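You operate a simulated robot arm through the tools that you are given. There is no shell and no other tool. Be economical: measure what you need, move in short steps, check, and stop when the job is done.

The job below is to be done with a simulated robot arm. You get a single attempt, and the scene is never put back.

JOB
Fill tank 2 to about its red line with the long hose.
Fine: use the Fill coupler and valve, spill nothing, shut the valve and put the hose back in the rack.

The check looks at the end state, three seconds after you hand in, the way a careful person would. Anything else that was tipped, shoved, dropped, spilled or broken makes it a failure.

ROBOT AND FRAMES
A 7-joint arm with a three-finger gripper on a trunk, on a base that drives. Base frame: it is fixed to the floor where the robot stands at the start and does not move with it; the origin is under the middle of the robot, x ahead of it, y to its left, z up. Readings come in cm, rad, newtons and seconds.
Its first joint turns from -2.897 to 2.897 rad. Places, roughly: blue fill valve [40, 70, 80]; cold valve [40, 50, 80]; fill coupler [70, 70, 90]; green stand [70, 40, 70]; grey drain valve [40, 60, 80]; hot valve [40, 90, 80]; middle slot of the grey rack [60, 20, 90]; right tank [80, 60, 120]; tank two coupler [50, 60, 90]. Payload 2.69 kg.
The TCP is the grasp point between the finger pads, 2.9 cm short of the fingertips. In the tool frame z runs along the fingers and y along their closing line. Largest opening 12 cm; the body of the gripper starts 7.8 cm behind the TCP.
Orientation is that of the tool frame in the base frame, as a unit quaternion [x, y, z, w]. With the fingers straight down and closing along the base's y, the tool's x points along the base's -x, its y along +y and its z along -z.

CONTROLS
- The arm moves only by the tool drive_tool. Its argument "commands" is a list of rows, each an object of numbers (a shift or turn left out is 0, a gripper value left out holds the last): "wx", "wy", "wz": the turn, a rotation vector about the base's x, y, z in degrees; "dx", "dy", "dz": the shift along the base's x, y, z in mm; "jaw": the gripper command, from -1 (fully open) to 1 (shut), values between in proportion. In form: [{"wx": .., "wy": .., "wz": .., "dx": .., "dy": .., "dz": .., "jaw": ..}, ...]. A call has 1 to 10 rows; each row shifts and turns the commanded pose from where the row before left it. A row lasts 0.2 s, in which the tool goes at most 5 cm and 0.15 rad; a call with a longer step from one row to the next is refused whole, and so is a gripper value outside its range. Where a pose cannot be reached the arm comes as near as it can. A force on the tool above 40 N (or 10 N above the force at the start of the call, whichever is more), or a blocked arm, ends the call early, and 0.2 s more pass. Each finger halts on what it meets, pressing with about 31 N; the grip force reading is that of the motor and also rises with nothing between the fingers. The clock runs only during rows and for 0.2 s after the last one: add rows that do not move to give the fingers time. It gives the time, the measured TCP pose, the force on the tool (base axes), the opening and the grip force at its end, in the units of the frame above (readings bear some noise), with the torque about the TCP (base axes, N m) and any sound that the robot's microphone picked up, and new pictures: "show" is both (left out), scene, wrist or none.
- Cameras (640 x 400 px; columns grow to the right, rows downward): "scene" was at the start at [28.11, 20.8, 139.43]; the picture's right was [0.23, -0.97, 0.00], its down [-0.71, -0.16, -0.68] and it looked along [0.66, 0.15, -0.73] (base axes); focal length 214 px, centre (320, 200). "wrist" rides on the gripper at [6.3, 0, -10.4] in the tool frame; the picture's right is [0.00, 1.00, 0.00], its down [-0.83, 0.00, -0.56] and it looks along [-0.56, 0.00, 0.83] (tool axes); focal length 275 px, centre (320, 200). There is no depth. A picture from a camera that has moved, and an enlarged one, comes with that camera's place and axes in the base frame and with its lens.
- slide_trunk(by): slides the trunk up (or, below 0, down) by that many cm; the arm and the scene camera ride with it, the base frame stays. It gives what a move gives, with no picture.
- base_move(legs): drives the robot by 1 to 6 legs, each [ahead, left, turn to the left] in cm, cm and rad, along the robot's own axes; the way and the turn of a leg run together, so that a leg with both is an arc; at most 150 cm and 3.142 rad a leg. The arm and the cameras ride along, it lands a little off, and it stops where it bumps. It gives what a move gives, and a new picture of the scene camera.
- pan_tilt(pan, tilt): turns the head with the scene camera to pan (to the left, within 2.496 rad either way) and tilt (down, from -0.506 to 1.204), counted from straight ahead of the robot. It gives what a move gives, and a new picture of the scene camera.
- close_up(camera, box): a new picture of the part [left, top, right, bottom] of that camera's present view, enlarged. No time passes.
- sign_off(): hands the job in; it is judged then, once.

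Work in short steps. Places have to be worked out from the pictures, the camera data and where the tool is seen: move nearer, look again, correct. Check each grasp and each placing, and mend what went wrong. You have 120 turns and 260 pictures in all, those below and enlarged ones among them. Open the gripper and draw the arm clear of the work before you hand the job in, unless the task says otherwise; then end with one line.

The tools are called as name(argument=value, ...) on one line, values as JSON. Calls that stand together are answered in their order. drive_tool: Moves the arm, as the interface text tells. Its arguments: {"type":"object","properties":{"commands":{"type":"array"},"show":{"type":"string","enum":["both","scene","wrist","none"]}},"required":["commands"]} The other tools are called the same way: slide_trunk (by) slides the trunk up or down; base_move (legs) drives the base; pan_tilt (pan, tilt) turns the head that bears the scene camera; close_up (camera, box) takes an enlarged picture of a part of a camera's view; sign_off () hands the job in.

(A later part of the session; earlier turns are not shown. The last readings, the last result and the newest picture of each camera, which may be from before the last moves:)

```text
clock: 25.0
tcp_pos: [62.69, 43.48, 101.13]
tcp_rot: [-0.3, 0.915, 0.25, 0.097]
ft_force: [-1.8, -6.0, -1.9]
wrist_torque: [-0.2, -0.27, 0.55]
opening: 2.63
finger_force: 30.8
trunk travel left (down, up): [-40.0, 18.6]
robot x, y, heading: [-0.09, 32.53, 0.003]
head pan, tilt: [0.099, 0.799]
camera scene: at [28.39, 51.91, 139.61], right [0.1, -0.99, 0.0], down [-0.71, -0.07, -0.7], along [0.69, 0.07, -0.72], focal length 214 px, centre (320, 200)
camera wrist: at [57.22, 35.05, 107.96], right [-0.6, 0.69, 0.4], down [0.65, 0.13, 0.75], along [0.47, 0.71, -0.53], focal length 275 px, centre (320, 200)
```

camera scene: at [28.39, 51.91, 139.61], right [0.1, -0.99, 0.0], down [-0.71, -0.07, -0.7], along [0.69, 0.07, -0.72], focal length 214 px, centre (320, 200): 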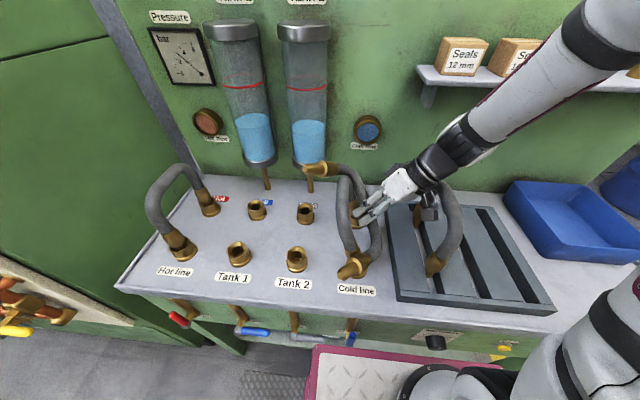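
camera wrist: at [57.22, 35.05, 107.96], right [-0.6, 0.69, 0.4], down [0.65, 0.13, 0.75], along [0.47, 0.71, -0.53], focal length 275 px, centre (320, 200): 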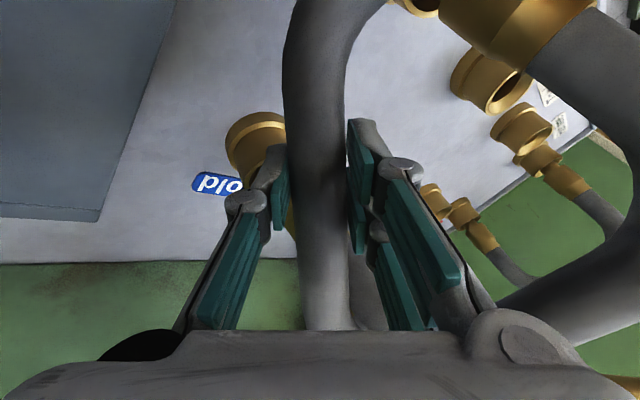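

Gripped at 2.63 cm. I lift straight up slowly and watch that the Cold hose stays put.

drive_tool(commands=[{"dz": 15, "dy": -3}, {"dz": 20, "dy": -3}, {"dz": 20}, {"dz": 20}, {}], show="both")

close_up(camera="scene", box=[280, 120, 430, 300])

```text
clock: 26.2
tcp_pos: [62.82, 42.73, 108.81]
tcp_rot: [-0.299, 0.916, 0.25, 0.097]
ft_force: [0.1, 0.2, -2.9]
wrist_torque: [-0.11, -0.03, 0.01]
opening: 2.45
finger_force: 30.7
trunk travel left (down, up): [-40.0, 18.6]
robot x, y, heading: [0.14, 31.71, 0.002]
head pan, tilt: [0.099, 0.799]
camera scene: at [28.4, 51.93, 139.6], right [0.1, -0.99, 0.0], down [-0.71, -0.07, -0.7], along [0.69, 0.07, -0.72], focal length 214 px, centre (320, 200)
camera wrist: at [57.27, 34.34, 115.63], right [-0.6, 0.69, 0.4], down [0.65, 0.13, 0.75], along [0.47, 0.71, -0.53], focal length 275 px, centre (320, 200)
```

scene: 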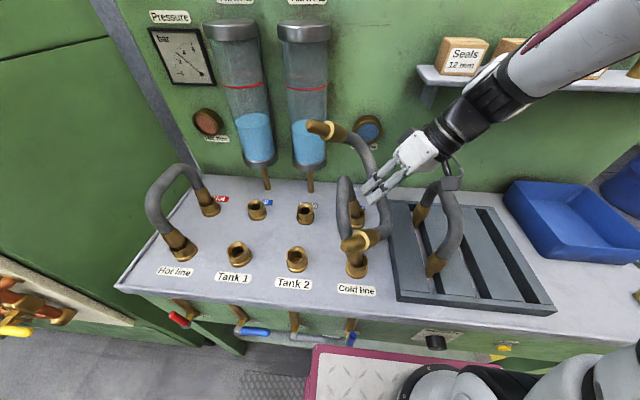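
wrist: 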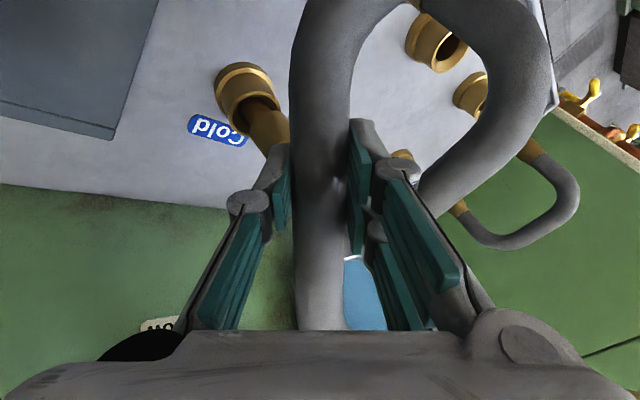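

```text
2.22 times, centred on (355, 210) of scene
camera zoom: at [28.4, 51.93, 139.6], right [0.1, -0.99, 0.0], down [-0.71, -0.07, -0.7], along [0.69, 0.07, -0.72], focal length 477 px, centre (242, 178)
```

zoom: 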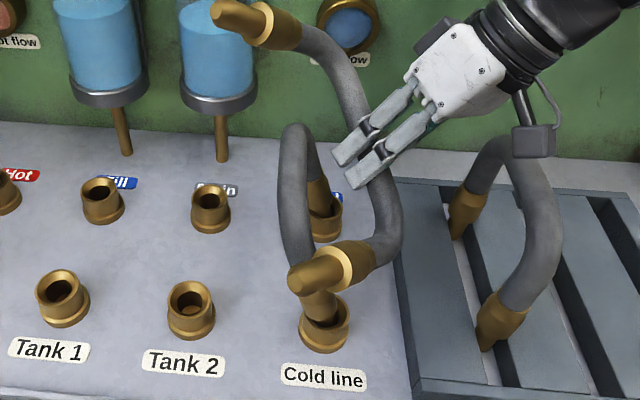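

It lifts freely and the Cold hose is undisturbed. I continue up, easing toward the robot to keep clear of the shelf.

drive_tool(commands=[{"dz": 25}, {"dz": 25}, {"dz": 25, "dx": -15}, {"dz": 25, "dx": -20}, {"dz": 25, "dx": -25}, {"dx": -25}, {}], show="both")

```text
clock: 27.8
tcp_pos: [54.33, 42.82, 121.27]
tcp_rot: [-0.298, 0.916, 0.251, 0.097]
ft_force: [0.1, 0.5, -3.3]
wrist_torque: [-0.1, -0.04, -0.01]
opening: 2.45
finger_force: 31.2
trunk travel left (down, up): [-40.0, 18.6]
robot x, y, heading: [-0.11, 32.03, 0.005]
head pan, tilt: [0.099, 0.799]
camera scene: at [28.4, 51.93, 139.6], right [0.1, -0.99, 0.0], down [-0.71, -0.07, -0.7], along [0.69, 0.07, -0.72], focal length 214 px, centre (320, 200)
camera wrist: at [48.79, 34.4, 128.14], right [-0.6, 0.69, 0.4], down [0.65, 0.13, 0.75], along [0.47, 0.71, -0.53], focal length 275 px, centre (320, 200)
```

scene: 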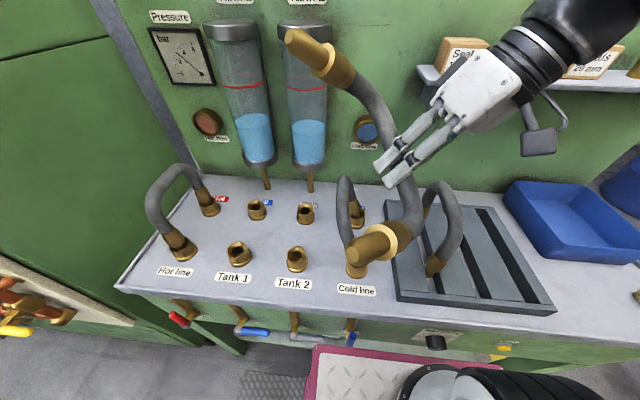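
wrist: 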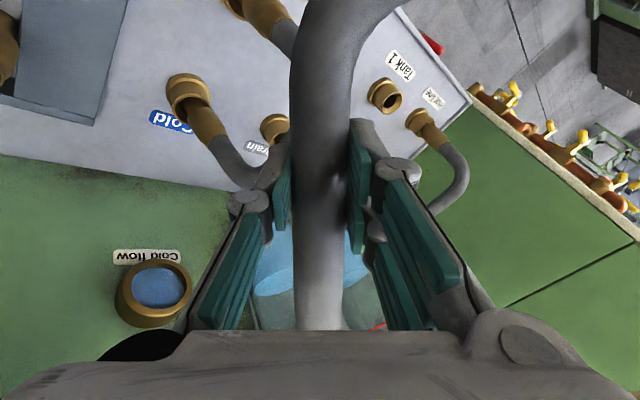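

The hose is free and firmly held. To set it upright in the rack I need to come from the right side with the tool horizontal, so I check the space to the robot's right first.

pan_tilt(pan=-0.9, tilt=0.75)

pan_tilt(pan=-0.5, tilt=1.15)

```text
clock: 29.1
tcp_pos: [54.31, 42.77, 121.33]
tcp_rot: [-0.299, 0.916, 0.249, 0.097]
ft_force: [-0.7, -0.1, -3.2]
wrist_torque: [-0.11, -0.09, -0.01]
opening: 2.47
finger_force: 31.2
trunk travel left (down, up): [-40.0, 18.6]
robot x, y, heading: [-0.12, 32.27, 0.002]
head pan, tilt: [-0.901, 0.75]
camera scene: at [25.52, 44.64, 140.0], right [-0.78, -0.62, 0.0], down [-0.42, 0.53, -0.73], along [0.45, -0.57, -0.68], focal length 214 px, centre (320, 200)
```

scene: 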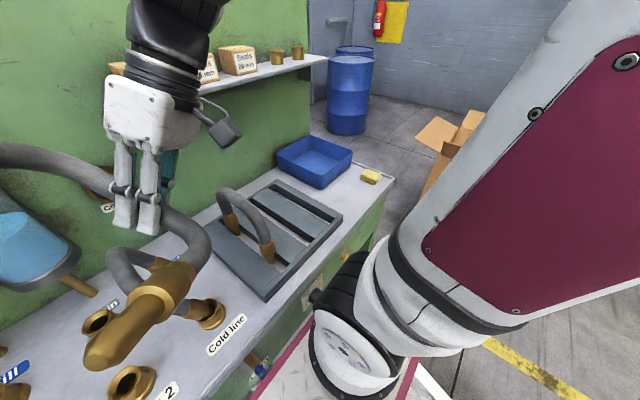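

```text
clock: 30.0
tcp_pos: [54.35, 42.7, 121.25]
tcp_rot: [-0.299, 0.916, 0.25, 0.097]
ft_force: [0.8, 0.3, -2.5]
wrist_torque: [-0.12, -0.09, 0.03]
opening: 2.46
finger_force: 30.5
trunk travel left (down, up): [-40.0, 18.6]
robot x, y, heading: [-0.08, 32.1, 0.003]
head pan, tilt: [-0.499, 1.15]
camera scene: at [25.6, 48.27, 137.12], right [-0.48, -0.88, 0.0], down [-0.8, 0.44, -0.41], along [0.36, -0.2, -0.91], focal length 214 px, centre (320, 200)
```

scene: 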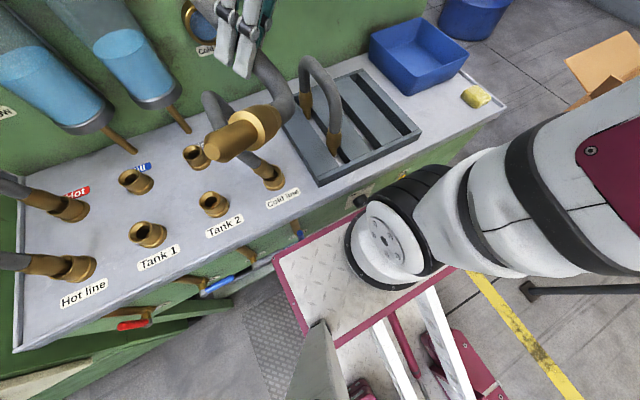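

There's a black bar on the floor to the right. I look there before driving.

pan_tilt(pan=-1.6, tilt=0.8)

pan_tilt(pan=-2.2, tilt=0.9)

```text
clock: 31.3
tcp_pos: [54.26, 42.6, 121.34]
tcp_rot: [-0.299, 0.916, 0.25, 0.097]
ft_force: [0.0, -0.2, -3.2]
wrist_torque: [-0.1, -0.09, -0.04]
opening: 2.43
finger_force: 30.9
trunk travel left (down, up): [-40.0, 18.6]
robot x, y, heading: [0.19, 32.35, 0.005]
head pan, tilt: [-1.6, 0.799]
camera scene: at [20.13, 43.07, 139.6], right [-1.0, 0.03, 0.0], down [0.02, 0.72, -0.7], along [-0.02, -0.7, -0.72], focal length 214 px, centre (320, 200)
```

scene: 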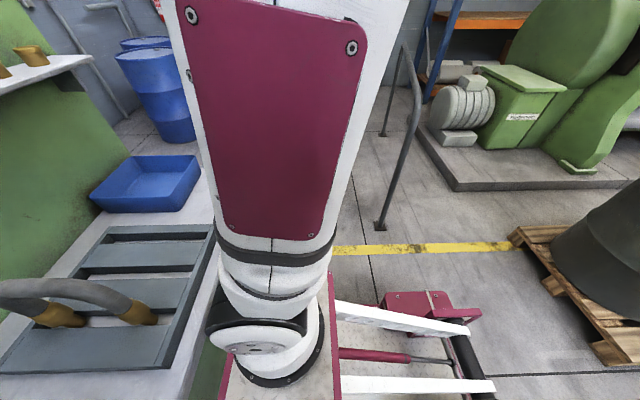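

```text
clock: 32.3
tcp_pos: [54.24, 42.76, 121.21]
tcp_rot: [-0.299, 0.916, 0.25, 0.097]
ft_force: [-1.1, 0.7, -2.9]
wrist_torque: [-0.13, -0.05, 0.03]
opening: 2.44
finger_force: 30.5
trunk travel left (down, up): [-40.0, 18.6]
robot x, y, heading: [0.21, 32.13, -0.001]
head pan, tilt: [-2.201, 0.901]
camera scene: at [15.92, 45.02, 138.81], right [-0.81, 0.59, 0.0], down [0.46, 0.63, -0.62], along [-0.37, -0.5, -0.78], focal length 214 px, centre (320, 200)
```

scene: 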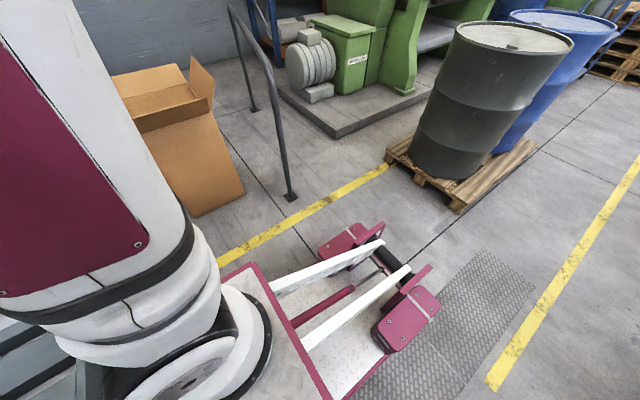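

The right side has a handrail (around x −31, y −60) and a box (around y −87). A 40 cm drive right stays clear of both, and the held hose passes in front of the shelf.

base_move(legs=[[-3, -20, 0], [0, -20, 0]])

pan_tilt(pan=0.25, tilt=0.75)

```text
clock: 35.1
tcp_pos: [51.41, 3.27, 121.38]
tcp_rot: [-0.301, 0.915, 0.25, 0.097]
ft_force: [1.0, 0.0, -1.3]
wrist_torque: [-0.08, -0.05, 0.0]
opening: 2.45
finger_force: 31.2
trunk travel left (down, up): [-40.0, 18.6]
robot x, y, heading: [-2.98, -7.82, 0.007]
head pan, tilt: [-2.201, 0.901]
camera scene: at [12.94, 5.34, 138.81], right [-0.81, 0.59, 0.0], down [0.46, 0.63, -0.62], along [-0.36, -0.5, -0.78], focal length 214 px, centre (320, 200)
```

scene: 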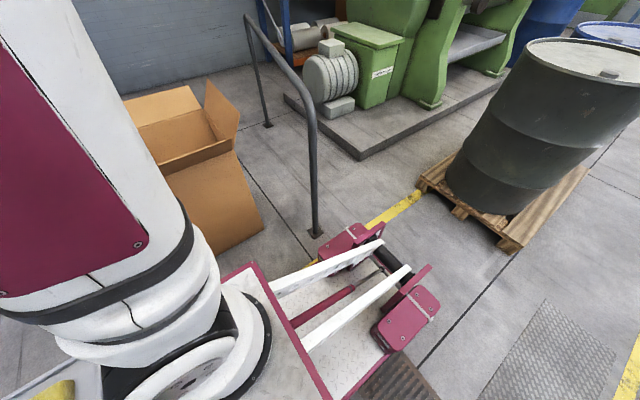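

```text
clock: 37.3
tcp_pos: [51.34, 3.18, 121.24]
tcp_rot: [-0.301, 0.915, 0.25, 0.096]
ft_force: [0.9, -0.5, -2.6]
wrist_torque: [-0.11, -0.05, -0.03]
opening: 2.47
finger_force: 30.9
trunk travel left (down, up): [-40.0, 18.6]
robot x, y, heading: [-2.62, -7.88, 0.003]
head pan, tilt: [0.25, 0.75]
camera scene: at [25.39, 13.54, 140.0], right [0.25, -0.97, 0.0], down [-0.66, -0.17, -0.73], along [0.71, 0.18, -0.68], focal length 214 px, centre (320, 200)
```

scene: 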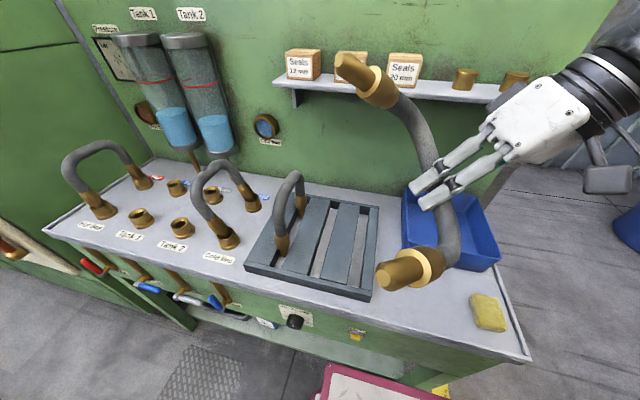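

The held hose can be turned legs-down with the tool pointing forward (hose plane along y). In that pose I can hang it over the Cold arch and re-grasp it cleanly from above. First I back the base off for room.

base_move(legs=[[-20, 0, 0]])

drive_tool(commands=[{"wx": -4.04, "wy": -4.42, "wz": 0.46, "dx": 14, "dz": 6}, {"wx": -4.04, "wy": -4.42, "wz": 0.46, "dx": 14, "dz": 6}, {"wx": -4.04, "wy": -4.42, "wz": 0.46, "dx": 14, "dz": 6}, {"wx": -4.04, "wy": -4.42, "wz": 0.46, "dx": 14, "dz": 6}, {"wx": -4.04, "wy": -4.42, "wz": 0.46, "dx": 14, "dz": 6}, {"wx": -4.04, "wy": -4.42, "wz": 0.46, "dx": 14}, {"wx": -4.04, "wy": -4.42, "wz": 0.46, "dx": 14}, {"wx": -4.04, "wy": -4.42, "wz": 0.46, "dx": 14}], show="both")

```text
clock: 38.9
tcp_pos: [31.07, 3.27, 121.32]
tcp_rot: [-0.302, 0.915, 0.25, 0.097]
ft_force: [0.2, -0.6, -3.5]
wrist_torque: [-0.09, -0.07, 0.0]
opening: 2.46
finger_force: 31.4
trunk travel left (down, up): [-40.0, 18.6]
robot x, y, heading: [-23.16, -7.67, 0.005]
head pan, tilt: [0.25, 0.75]
camera scene: at [5.12, 13.51, 140.0], right [0.25, -0.97, 0.0], down [-0.66, -0.17, -0.73], along [0.71, 0.18, -0.68], focal length 214 px, centre (320, 200)
```

scene: 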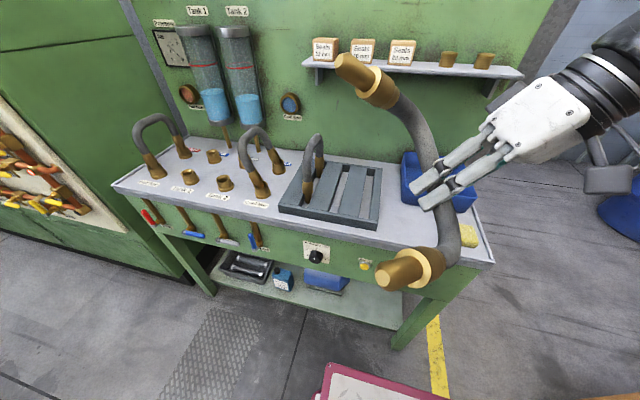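

```text
clock: 40.7
tcp_pos: [42.26, 3.06, 124.33]
tcp_rot: [-0.406, 0.866, -0.11, 0.271]
ft_force: [-0.2, 0.1, -2.3]
wrist_torque: [-0.07, -0.1, 0.02]
opening: 2.45
finger_force: 31.0
trunk travel left (down, up): [-40.0, 18.6]
robot x, y, heading: [-23.17, -7.64, 0.007]
head pan, tilt: [0.25, 0.75]
camera scene: at [5.12, 13.5, 140.0], right [0.25, -0.97, 0.0], down [-0.66, -0.17, -0.73], along [0.71, 0.18, -0.68], focal length 214 px, centre (320, 200)
camera wrist: at [33.06, -1.73, 130.52], right [-0.65, 0.64, -0.41], down [0.12, 0.62, 0.78], along [0.75, 0.45, -0.48], focal length 275 px, centre (320, 200)
```

scene: 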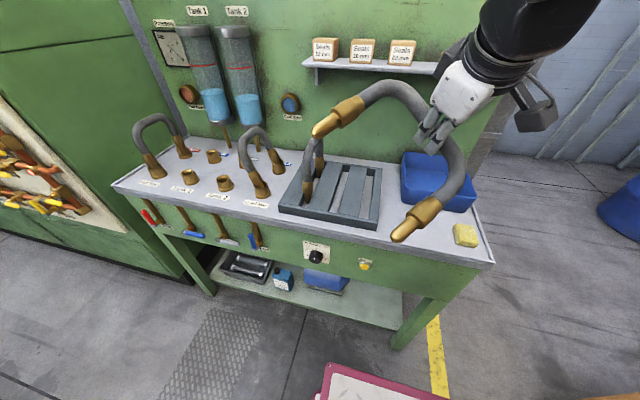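
wrist: 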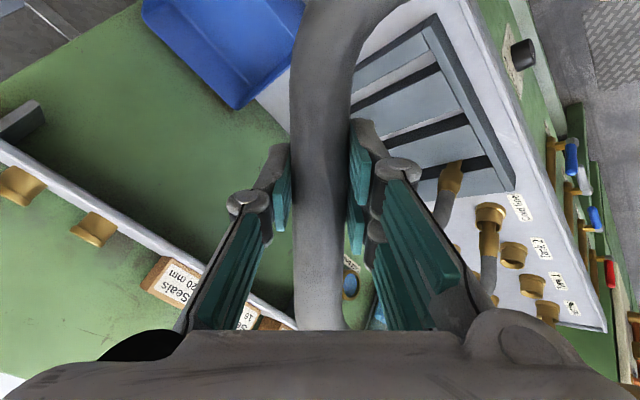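

Hose turns well with the tool. I continue the same rotation.

drive_tool(commands=[{"wx": -4.04, "wy": -4.42, "wz": 0.46, "dx": 14}, {"wx": -4.04, "wy": -4.42, "wz": 0.46, "dx": 14}, {"wx": -4.04, "wy": -4.42, "wz": 0.46, "dx": 14}, {"wx": -4.04, "wy": -4.42, "wz": 0.46, "dx": 14}, {"wx": -4.04, "wy": -4.42, "wz": 0.46, "dx": 14}, {"wx": -4.04, "wy": -4.42, "wz": 0.46, "dx": 14}, {"wx": -4.04, "wy": -4.42, "wz": 0.46, "dx": 14}, {"wx": -4.04, "wy": -4.42, "wz": 0.46, "dx": 10}, {"wx": -4.04, "wy": -4.42, "wz": 0.46, "dx": 5}, {"wx": -4.04, "wy": -4.42, "wz": 0.46, "dx": 5}], show="both")

```text
clock: 42.9
tcp_pos: [54.12, 3.33, 124.26]
tcp_rot: [-0.437, 0.596, -0.525, 0.423]
ft_force: [0.4, -0.4, -3.8]
wrist_torque: [-0.03, 0.01, 0.01]
opening: 2.46
finger_force: 30.8
trunk travel left (down, up): [-40.0, 18.6]
robot x, y, heading: [-23.03, -7.67, 0.003]
head pan, tilt: [0.25, 0.75]
camera scene: at [5.1, 13.52, 140.01], right [0.25, -0.97, 0.0], down [-0.66, -0.17, -0.73], along [0.71, 0.18, -0.68], focal length 214 px, centre (320, 200)
camera wrist: at [42.18, 0.16, 124.97], right [-0.08, 0.06, -0.99], down [-0.32, 0.94, 0.08], along [0.95, 0.32, -0.05], focal length 275 px, centre (320, 200)
```

scene: 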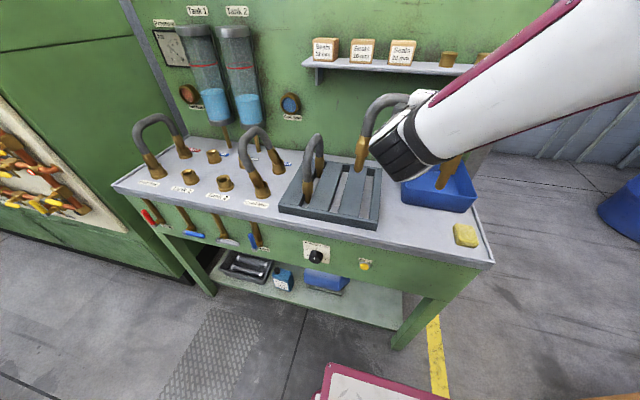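
wrist: 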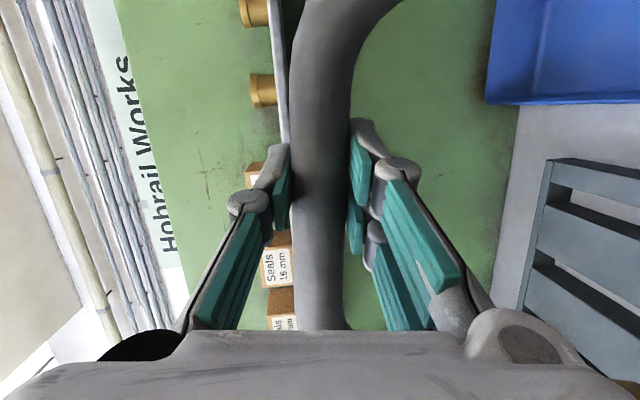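

The tool is now horizontal with the hose hanging legs-down (wrist axes confirm). I draw back in x so the hose travels in front of the arches, then drive left.

drive_tool(commands=[{"wx": -4.04, "wy": -4.42, "wz": 0.46, "dx": -20}, {"dx": -30}, {"dx": -30}, {"dx": -30}, {}], show="wrist")

close_up(camera="scene", box=[300, 60, 520, 260])

```text
clock: 44.1
tcp_pos: [44.13, 4.35, 125.1]
tcp_rot: [0.432, -0.56, 0.56, -0.43]
ft_force: [0.4, -0.6, -2.9]
wrist_torque: [-0.05, -0.04, 0.0]
opening: 2.42
finger_force: 30.7
out of reach, approached as far as the arm can: row 4
trunk travel left (down, up): [-40.0, 18.6]
robot x, y, heading: [-23.17, -7.93, 0.003]
head pan, tilt: [0.25, 0.75]
camera wrist: at [32.16, 1.17, 125.25], right [0.0, -0.01, -1.0], down [-0.32, 0.95, 0.0], along [0.95, 0.32, -0.01], focal length 275 px, centre (320, 200)
```

wrist: 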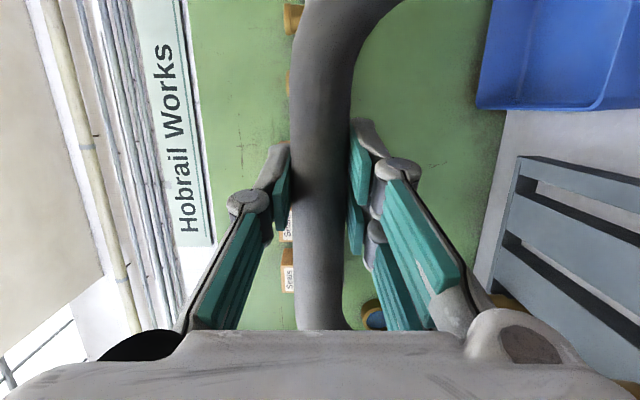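

```text
2.00 times, centred on (410, 160) of scene
camera zoom: at [5.13, 13.51, 140.0], right [0.25, -0.97, 0.0], down [-0.66, -0.17, -0.73], along [0.71, 0.18, -0.68], focal length 429 px, centre (140, 280)
```

zoom: 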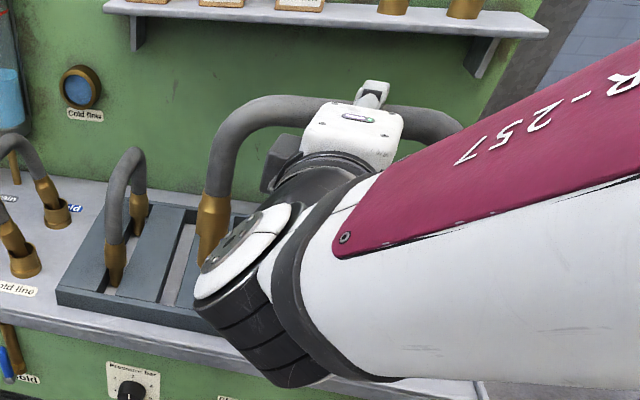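

Legs hang straight down. I drive left 41 cm with the hose held in front of the arches.

base_move(legs=[[0, 20, 0], [0, 20.5, 0]])

slide_trunk(by=14)

pan_tilt(pan=0.3, tilt=0.7)

```text
clock: 46.9
tcp_pos: [44.14, 44.15, 125.12]
tcp_rot: [0.428, -0.562, 0.563, -0.428]
ft_force: [-0.9, -0.8, -3.1]
wrist_torque: [-0.04, 0.01, 0.02]
opening: 2.44
finger_force: 31.6
trunk travel left (down, up): [-40.0, 18.6]
robot x, y, heading: [-23.01, 32.58, -0.003]
head pan, tilt: [0.25, 0.75]
camera scene: at [5.24, 53.59, 140.0], right [0.25, -0.97, 0.0], down [-0.66, -0.17, -0.73], along [0.71, 0.18, -0.68], focal length 214 px, centre (320, 200)
```

scene: 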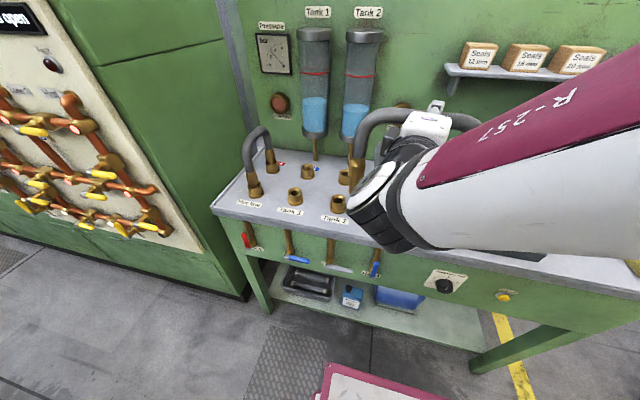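

```text
clock: 48.6
tcp_pos: [44.11, 44.19, 139.2]
tcp_rot: [-0.43, 0.563, -0.562, 0.427]
ft_force: [0.0, 0.4, -3.2]
wrist_torque: [0.0, -0.02, -0.01]
opening: 2.44
finger_force: 30.7
trunk travel left (down, up): [-54.0, 4.6]
robot x, y, heading: [-23.7, 32.7, 0.001]
head pan, tilt: [0.25, 0.75]
```

```text
clock: 49.2
tcp_pos: [44.04, 44.15, 139.12]
tcp_rot: [0.429, -0.562, 0.563, -0.428]
ft_force: [0.1, -0.6, -1.9]
wrist_torque: [-0.04, 0.01, 0.03]
opening: 2.43
finger_force: 31.0
trunk travel left (down, up): [-54.0, 4.6]
robot x, y, heading: [-22.97, 32.63, -0.004]
head pan, tilt: [0.3, 0.7]
camera scene: at [-6.85, 54.07, 154.51], right [0.29, -0.96, 0.0], down [-0.62, -0.19, -0.76], along [0.73, 0.22, -0.64], focal length 214 px, centre (320, 200)
```

scene: 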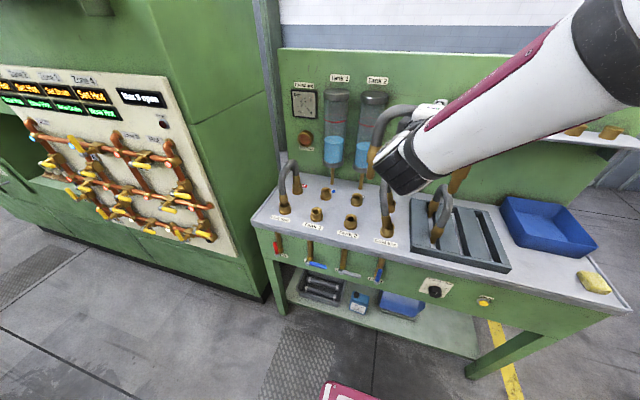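

The TCP is at z 139, so the tips are near 119, above the Cold arch (≈113). I move forward to x≈59.5 and check.

drive_tool(commands=[{"dx": 25, "dy": 1}, {"dx": 26, "dy": 1}, {"dx": 26, "dy": 1}, {"dx": 26, "dy": 1}, {"dx": 26, "dy": 1}, {"dx": 26, "dy": 1}, {}], show="both")

close_up(camera="scene", box=[290, 60, 510, 260])

```text
clock: 50.8
tcp_pos: [59.45, 44.6, 139.24]
tcp_rot: [-0.429, 0.563, -0.562, 0.429]
ft_force: [0.3, -0.2, -2.5]
wrist_torque: [-0.05, 0.0, -0.02]
opening: 2.47
finger_force: 30.7
trunk travel left (down, up): [-54.0, 4.6]
robot x, y, heading: [-23.33, 32.66, -0.005]
head pan, tilt: [0.3, 0.7]
camera scene: at [-6.85, 54.07, 154.51], right [0.29, -0.96, 0.0], down [-0.62, -0.19, -0.76], along [0.73, 0.22, -0.64], focal length 214 px, centre (320, 200)
camera wrist: at [47.65, 41.53, 139.31], right [0.0, -0.01, -1.0], down [-0.32, 0.95, 0.0], along [0.95, 0.32, -0.01], focal length 275 px, centre (320, 200)
```

scene: 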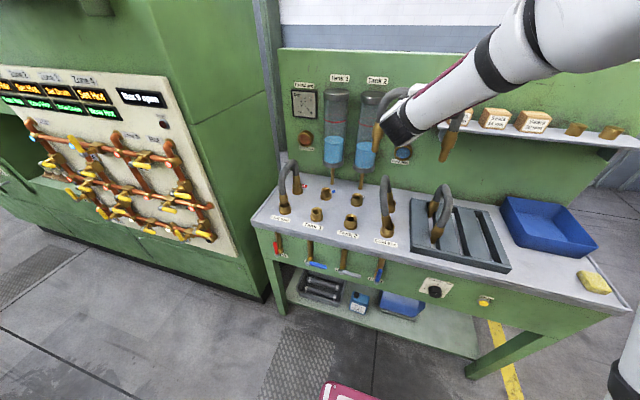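
wrist: 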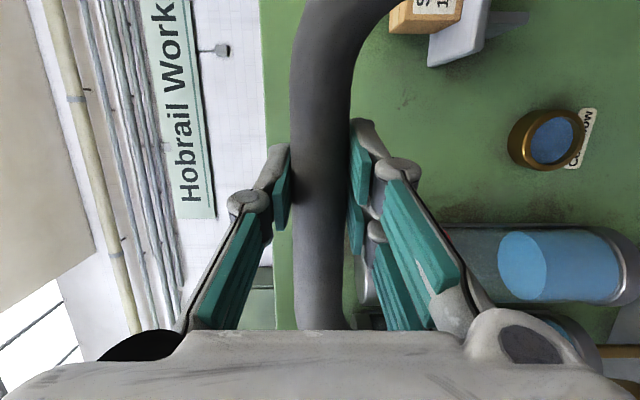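

```text
2.00 times, centred on (400, 160) of scene
camera zoom: at [-6.85, 54.07, 154.51], right [0.29, -0.96, 0.0], down [-0.62, -0.19, -0.76], along [0.73, 0.22, -0.64], focal length 429 px, centre (160, 280)
```

zoom: 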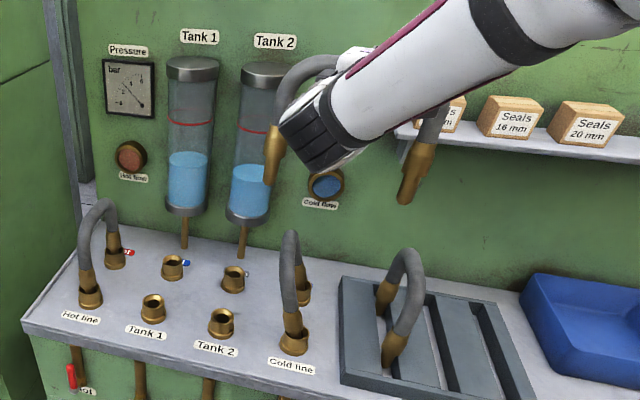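

The Cold arch now leans left by about 5 cm, probably knocked by the drop, so hanging weight on it is a bad idea. Instead I test whether the arm can yaw the horizontal tool 90° left, which would let me stand the hose straight into the rack slot. I do it here in free air.

drive_tool(commands=[{"wz": 7, "dx": -8, "dy": 34}, {"wz": 7, "dx": -8, "dy": 34}, {"wz": 7, "dx": -10, "dy": 33}, {"wz": 7, "dx": -14, "dy": 32}, {"wz": 7, "dx": -16, "dy": 31}, {"wz": 7, "dx": -18, "dy": 30}, {"wz": 7, "dx": -20, "dy": 28}], show="scene")

```text
clock: 52.4
tcp_pos: [50.17, 66.49, 139.19]
tcp_rot: [0.624, -0.336, 0.336, -0.621]
ft_force: [0.5, -1.7, -3.0]
wrist_torque: [-0.06, -0.03, 0.11]
opening: 2.46
finger_force: 31.1
trunk travel left (down, up): [-54.0, 4.6]
robot x, y, heading: [-23.23, 32.29, -0.003]
head pan, tilt: [0.3, 0.7]
camera scene: at [-6.94, 54.0, 154.56], right [0.29, -0.96, 0.0], down [-0.62, -0.19, -0.77], along [0.73, 0.23, -0.64], focal length 214 px, centre (320, 200)
```

scene: 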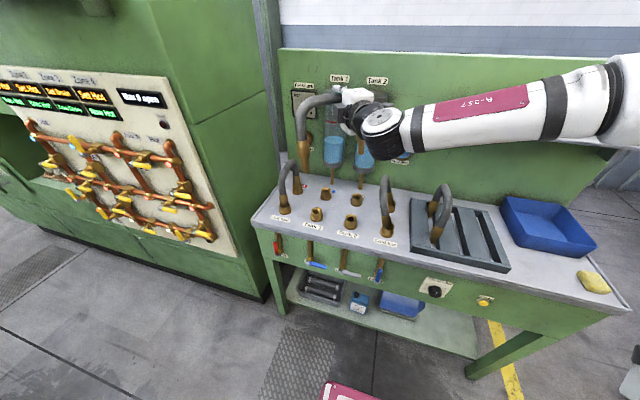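

No reach trouble: the tool yaw is now 33°. I continue 42° more.

drive_tool(commands=[{"wz": 7, "dx": -22, "dy": 26}, {"wz": 7, "dx": -24, "dy": 22}, {"wz": 7, "dx": -26, "dy": 20}, {"wz": 7, "dx": -28, "dy": 16}, {"wz": 7, "dx": -28, "dy": 12}, {"wz": 7, "dx": -28, "dy": 10}, {}], show="both")

```text
clock: 54.0
tcp_pos: [34.65, 77.49, 139.36]
tcp_rot: [0.703, -0.088, 0.088, -0.701]
ft_force: [0.2, 0.1, -2.9]
wrist_torque: [0.0, -0.01, 0.03]
opening: 2.49
finger_force: 30.6
trunk travel left (down, up): [-54.0, 4.6]
robot x, y, heading: [-23.31, 32.52, -0.001]
head pan, tilt: [0.3, 0.7]
camera scene: at [-6.85, 54.08, 154.51], right [0.29, -0.96, 0.0], down [-0.62, -0.19, -0.76], along [0.73, 0.22, -0.64], focal length 214 px, centre (320, 200)
camera wrist: at [37.97, 66.02, 139.47], right [0.01, 0.0, -1.0], down [-0.94, -0.33, 0.0], along [-0.33, 0.94, -0.01], focal length 275 px, centre (320, 200)
```

scene: 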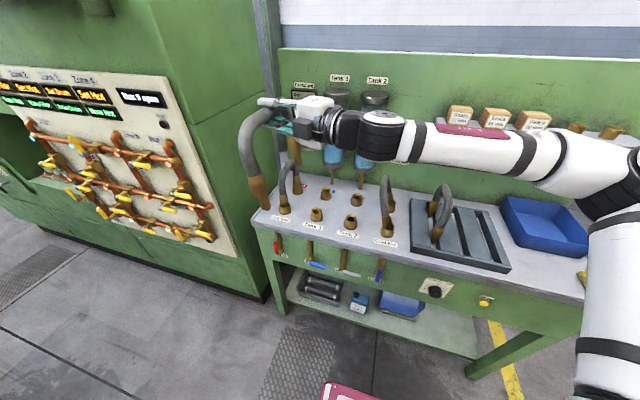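
wrist: 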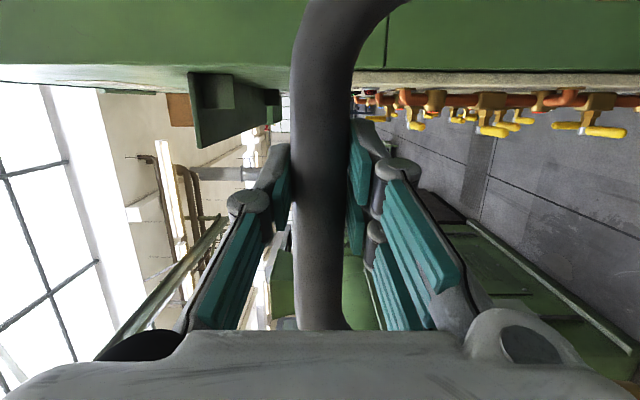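

Full yaw reached with no trouble. The hose plane now lies along x, as needed for the rack. I drive right and a bit forward, carrying the hose above everything.

base_move(legs=[[0, -22, 0], [0, -22, 0], [10, 0, 0]])

pan_tilt(pan=0.15, tilt=0.7)

```text
clock: 57.7
tcp_pos: [44.69, 33.97, 139.53]
tcp_rot: [0.702, -0.087, 0.088, -0.701]
ft_force: [-0.4, 0.2, -2.9]
wrist_torque: [0.01, -0.06, -0.02]
opening: 2.44
finger_force: 30.9
trunk travel left (down, up): [-54.0, 4.6]
robot x, y, heading: [-12.93, -10.96, 0.008]
head pan, tilt: [0.3, 0.7]
camera scene: at [3.21, 10.42, 154.52], right [0.3, -0.95, 0.0], down [-0.61, -0.19, -0.76], along [0.73, 0.23, -0.64], focal length 214 px, centre (320, 200)
```

scene: 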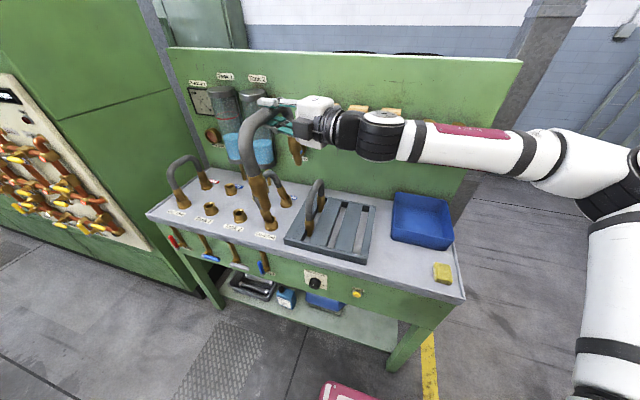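

```text
clock: 58.4
tcp_pos: [44.74, 34.05, 139.38]
tcp_rot: [0.703, -0.086, 0.088, -0.7]
ft_force: [-0.4, -0.1, -2.4]
wrist_torque: [0.0, -0.04, -0.01]
opening: 2.45
finger_force: 31.3
trunk travel left (down, up): [-54.0, 4.6]
robot x, y, heading: [-12.95, -11.2, 0.006]
head pan, tilt: [0.15, 0.7]
camera scene: at [3.5, 9.19, 154.51], right [0.15, -0.99, 0.0], down [-0.64, -0.1, -0.76], along [0.76, 0.12, -0.64], focal length 214 px, centre (320, 200)
```

scene: 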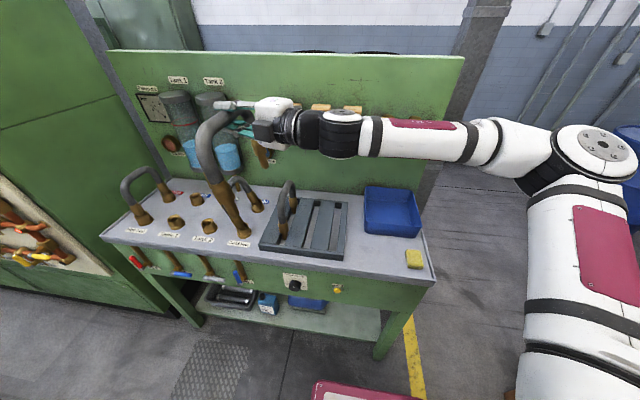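

The hose's far leg would pass close to the shelf front (x≈72), which may be what knocked it loose the first time. I go over the rack 4–5 cm short in x, then lower below shelf height before sliding forward.

drive_tool(commands=[{"dx": 22, "dy": -28}, {"dx": 22, "dy": -28}, {"dx": 22, "dy": -28}, {"dx": 23, "dy": -28}, {"dx": 22, "dy": -32}, {}], show="scene")

close_up(camera="scene", box=[190, 80, 420, 280])

```text
clock: 59.8
tcp_pos: [55.85, 19.38, 139.44]
tcp_rot: [0.702, -0.086, 0.088, -0.701]
ft_force: [-0.5, -0.7, -2.6]
wrist_torque: [-0.01, -0.05, 0.01]
opening: 2.48
finger_force: 31.7
trunk travel left (down, up): [-54.0, 4.6]
robot x, y, heading: [-12.89, -11.31, -0.0]
head pan, tilt: [0.15, 0.7]
camera scene: at [3.51, 9.18, 154.51], right [0.15, -0.99, 0.0], down [-0.64, -0.1, -0.76], along [0.76, 0.12, -0.64], focal length 214 px, centre (320, 200)
```

scene: 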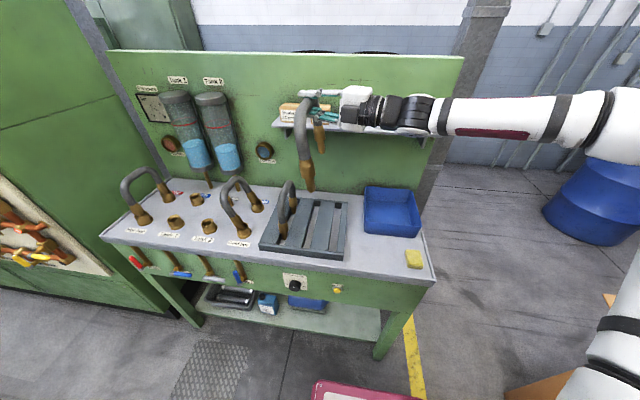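

```text
2.00 times, centred on (305, 180) of scene
camera zoom: at [3.51, 9.18, 154.51], right [0.15, -0.99, 0.0], down [-0.64, -0.1, -0.76], along [0.76, 0.12, -0.64], focal length 429 px, centre (350, 240)
```

zoom: 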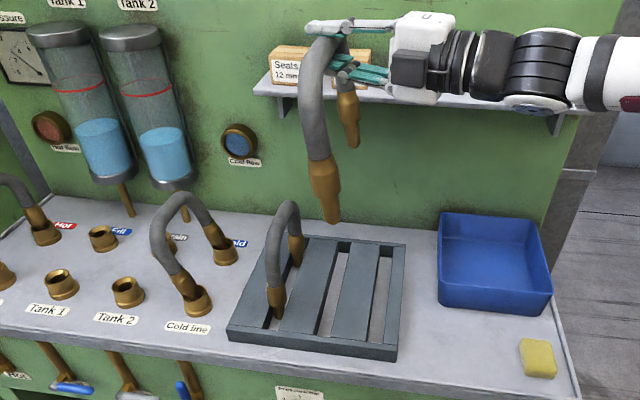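

Clear view now: the hose leans about 4.6° (tips at y≈18.8 against slot y≈20.8). I correct the tilt with a small turn about x, then lower the trunk.

drive_tool(commands=[{"wx": 4.5, "dy": 2}, {}], show="none")

slide_trunk(by=-20)

pan_tilt(pan=0.2, tilt=0.65)

close_up(camera="scene", box=[220, 100, 420, 290])

```text
clock: 60.4
tcp_pos: [55.85, 19.74, 139.33]
tcp_rot: [-0.675, 0.09, -0.084, 0.728]
ft_force: [-0.4, 0.5, -3.0]
wrist_torque: [-0.01, -0.03, 0.0]
opening: 2.44
finger_force: 30.8
trunk travel left (down, up): [-54.0, 4.6]
robot x, y, heading: [-12.76, -11.1, 0.005]
head pan, tilt: [0.15, 0.7]
```

```text
clock: 62.6
tcp_pos: [55.75, 19.74, 119.41]
tcp_rot: [-0.675, 0.089, -0.085, 0.728]
ft_force: [0.0, -0.4, -2.9]
wrist_torque: [-0.02, -0.02, 0.04]
opening: 2.46
finger_force: 30.6
trunk travel left (down, up): [-34.0, 24.6]
robot x, y, heading: [-13.22, -11.13, 0.002]
head pan, tilt: [0.15, 0.7]
```

```text
clock: 63.2
tcp_pos: [55.72, 19.81, 119.4]
tcp_rot: [-0.674, 0.09, -0.084, 0.728]
ft_force: [-0.1, 0.4, -2.7]
wrist_torque: [-0.02, -0.03, 0.03]
opening: 2.48
finger_force: 30.5
trunk travel left (down, up): [-34.0, 24.6]
robot x, y, heading: [-13.05, -11.31, 0.005]
head pan, tilt: [0.201, 0.649]
camera scene: at [19.1, 9.67, 134.88], right [0.2, -0.98, 0.0], down [-0.59, -0.12, -0.8], along [0.78, 0.16, -0.6], focal length 214 px, centre (320, 200)
```

scene: 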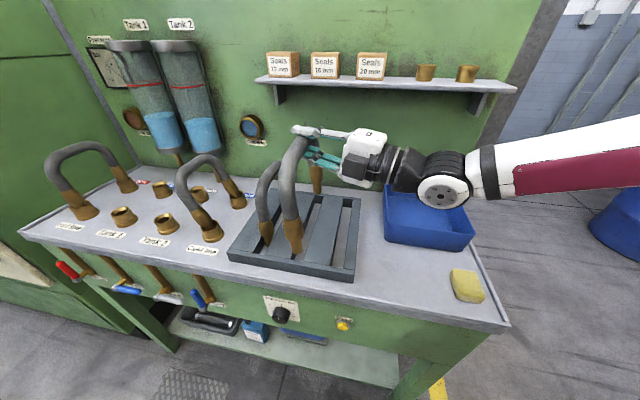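

```text
2.11 times, centred on (320, 195) of scene
camera zoom: at [19.1, 9.67, 134.88], right [0.2, -0.98, 0.0], down [-0.59, -0.12, -0.8], along [0.78, 0.16, -0.6], focal length 452 px, centre (320, 210)
```

zoom: 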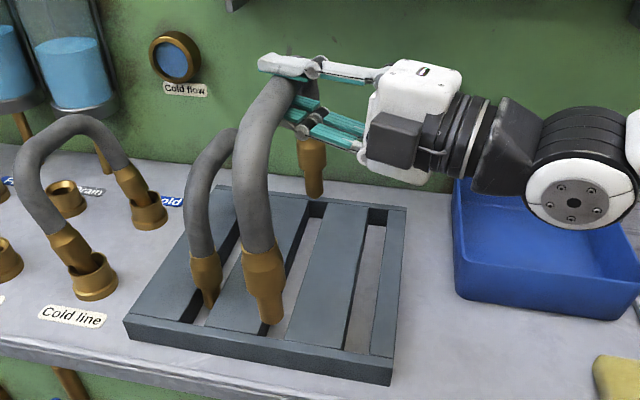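

Tips are now at about (46, 20.4) and (68, 20.5); the middle slot runs x≈48.8–73.6 at y≈20.8. I shift +43 mm in x and +4 mm in y, then lower partway.

drive_tool(commands=[{"dx": 22, "dy": 2}, {"dx": 21, "dy": 2}, {"dz": -20}, {"dz": -15}, {}], show="none")

close_up(camera="scene", box=[240, 120, 400, 280])

```text
clock: 64.4
tcp_pos: [59.92, 20.21, 116.02]
tcp_rot: [-0.675, 0.09, -0.084, 0.727]
ft_force: [-0.9, -0.3, -2.1]
wrist_torque: [-0.01, -0.04, -0.01]
opening: 2.46
finger_force: 31.2
trunk travel left (down, up): [-34.0, 24.6]
robot x, y, heading: [-13.26, -11.28, -0.0]
head pan, tilt: [0.201, 0.649]
```

```text
2.50 times, centred on (320, 200) of scene
camera zoom: at [19.1, 9.67, 134.89], right [0.2, -0.98, 0.0], down [-0.59, -0.12, -0.8], along [0.78, 0.16, -0.6], focal length 536 px, centre (320, 200)
```

zoom: 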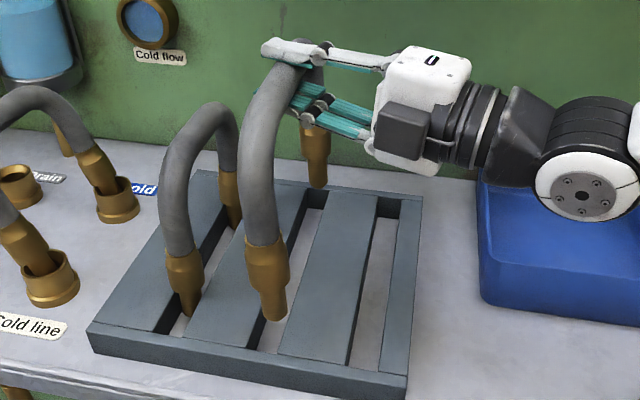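

Tips sit just above the slot, slightly low in y and a bit far back. I shift (−5, +6) mm and lower to just inside.

drive_tool(commands=[{"dx": -5, "dy": 6}, {"dz": -12}, {"dz": -10}, {}], show="none")

close_up(camera="scene", box=[240, 120, 400, 280])

```text
clock: 65.4
tcp_pos: [59.56, 20.79, 113.74]
tcp_rot: [-0.675, 0.09, -0.084, 0.728]
ft_force: [-0.5, 0.6, -3.6]
wrist_torque: [-0.01, -0.05, 0.02]
opening: 2.47
finger_force: 31.3
trunk travel left (down, up): [-34.0, 24.6]
robot x, y, heading: [-13.0, -11.06, -0.001]
head pan, tilt: [0.201, 0.649]
```

```text
2.50 times, centred on (320, 200) of scene
camera zoom: at [19.1, 9.67, 134.88], right [0.2, -0.98, 0.0], down [-0.59, -0.12, -0.8], along [0.78, 0.16, -0.6], focal length 536 px, centre (320, 200)
```

zoom: 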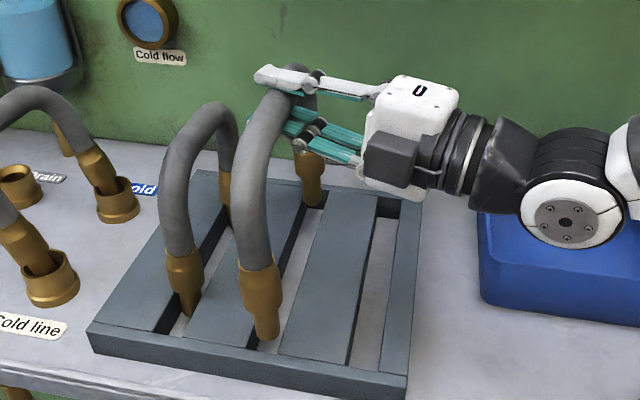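

Both tips are lined up with the slot. I lower slowly while watching force.

drive_tool(commands=[{"dz": -8}, {"dz": -8}, {"dz": -8}, {}], show="none")

close_up(camera="scene", box=[240, 120, 400, 280])

```text
clock: 66.3
tcp_pos: [59.92, 20.66, 112.05]
tcp_rot: [-0.669, 0.091, -0.088, 0.733]
ft_force: [-0.9, 0.7, 1.4]
wrist_torque: [-0.05, 0.46, -0.01]
opening: 2.46
finger_force: 31.0
trunk travel left (down, up): [-34.0, 24.6]
robot x, y, heading: [-13.03, -11.16, -0.003]
head pan, tilt: [0.201, 0.649]
stopped in row 4: the force on the tool passed its limit at 44 N (the readings are from after the stop); the commanded pose is now the measured one
```

```text
2.50 times, centred on (320, 200) of scene
camera zoom: at [19.11, 9.66, 134.88], right [0.2, -0.98, 0.0], down [-0.59, -0.12, -0.8], along [0.78, 0.16, -0.6], focal length 536 px, centre (320, 200)
```

zoom: 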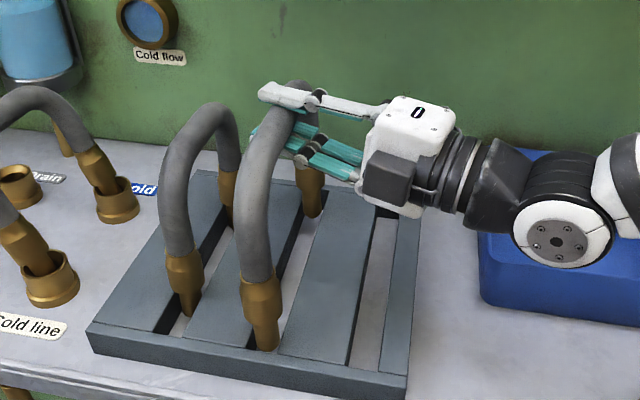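

Only the near tip touched bottom (torque sign), so the hose is pitched about 6° with the far end high. I level it with a small turn about y, then ease down.

drive_tool(commands=[{"wy": 3, "dz": 2}, {"wy": 3}, {}, {"dz": -5}, {"dz": -4}, {}], show="wrist")

close_up(camera="scene", box=[240, 120, 400, 280])

```text
clock: 67.5
tcp_pos: [60.46, 20.5, 111.88]
tcp_rot: [-0.669, 0.13, -0.057, 0.73]
ft_force: [5.8, 0.7, -1.7]
wrist_torque: [0.04, -0.78, -0.02]
opening: 2.49
finger_force: 31.1
trunk travel left (down, up): [-34.0, 24.6]
robot x, y, heading: [-13.04, -11.08, -0.002]
head pan, tilt: [0.201, 0.649]
stopped in row 5: the force on the tool passed its limit at 45 N (the readings are from after the stop); the commanded pose is now the measured one
camera wrist: at [63.53, 9.11, 110.32], right [-0.09, 0.1, -0.99], down [-0.95, -0.32, 0.05], along [-0.31, 0.94, 0.12], focal length 275 px, centre (320, 200)
```

wrist: 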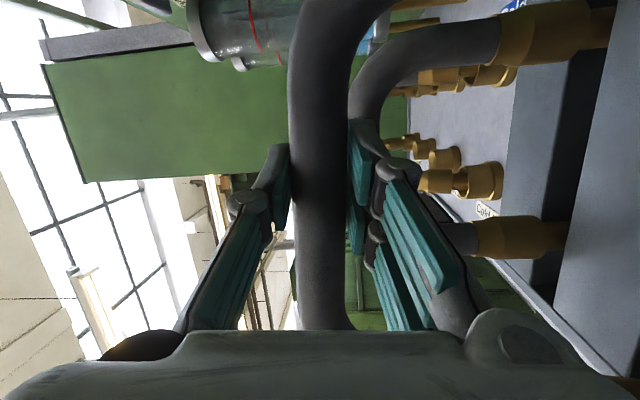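

```text
2.50 times, centred on (320, 200) of scene
camera zoom: at [19.17, 9.66, 134.87], right [0.2, -0.98, 0.0], down [-0.59, -0.12, -0.8], along [0.78, 0.16, -0.6], focal length 536 px, centre (320, 200)
```

zoom: 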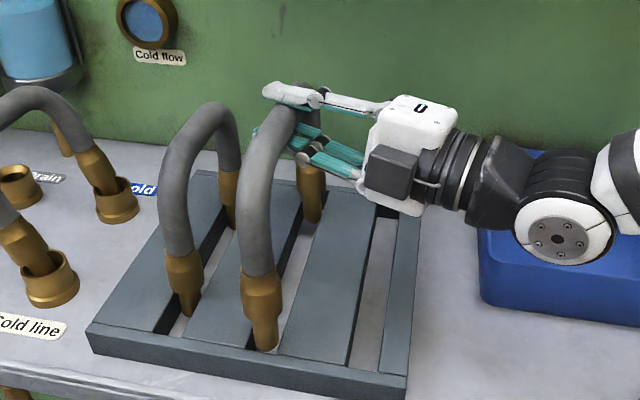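

I zoom in on the tips to see how deep they sit before releasing.

close_up(camera="scene", box=[280, 150, 350, 220])

close_up(camera="scene", box=[265, 215, 335, 280])

```text
5.71 times, centred on (315, 185) of scene
camera zoom: at [19.17, 9.66, 134.87], right [0.2, -0.98, 0.0], down [-0.59, -0.12, -0.8], along [0.78, 0.16, -0.6], focal length 1226 px, centre (349, 286)
```

zoom: 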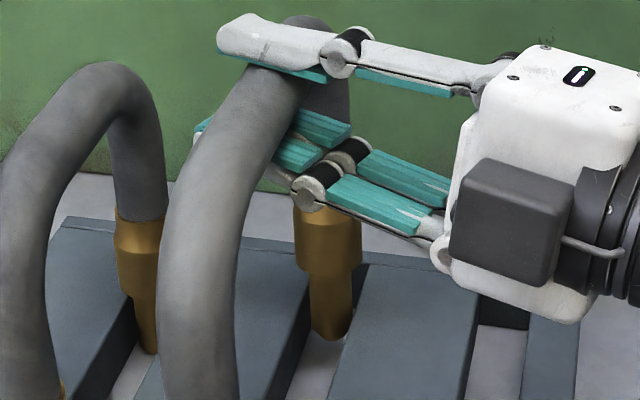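

```text
6.15 times, centred on (300, 248) of scene
camera zoom: at [19.17, 9.66, 134.87], right [0.2, -0.98, 0.0], down [-0.59, -0.12, -0.8], along [0.78, 0.16, -0.6], focal length 1320 px, centre (443, -92)
```

zoom: 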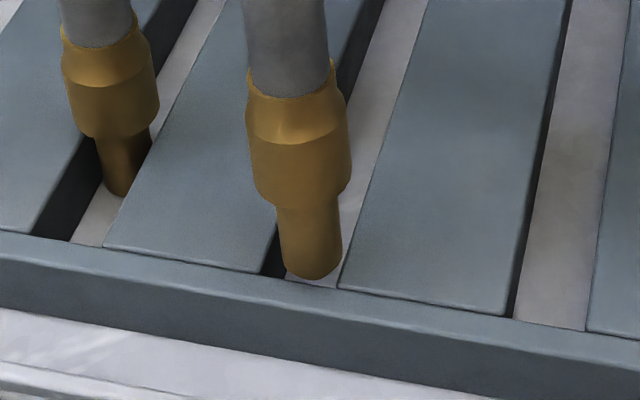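

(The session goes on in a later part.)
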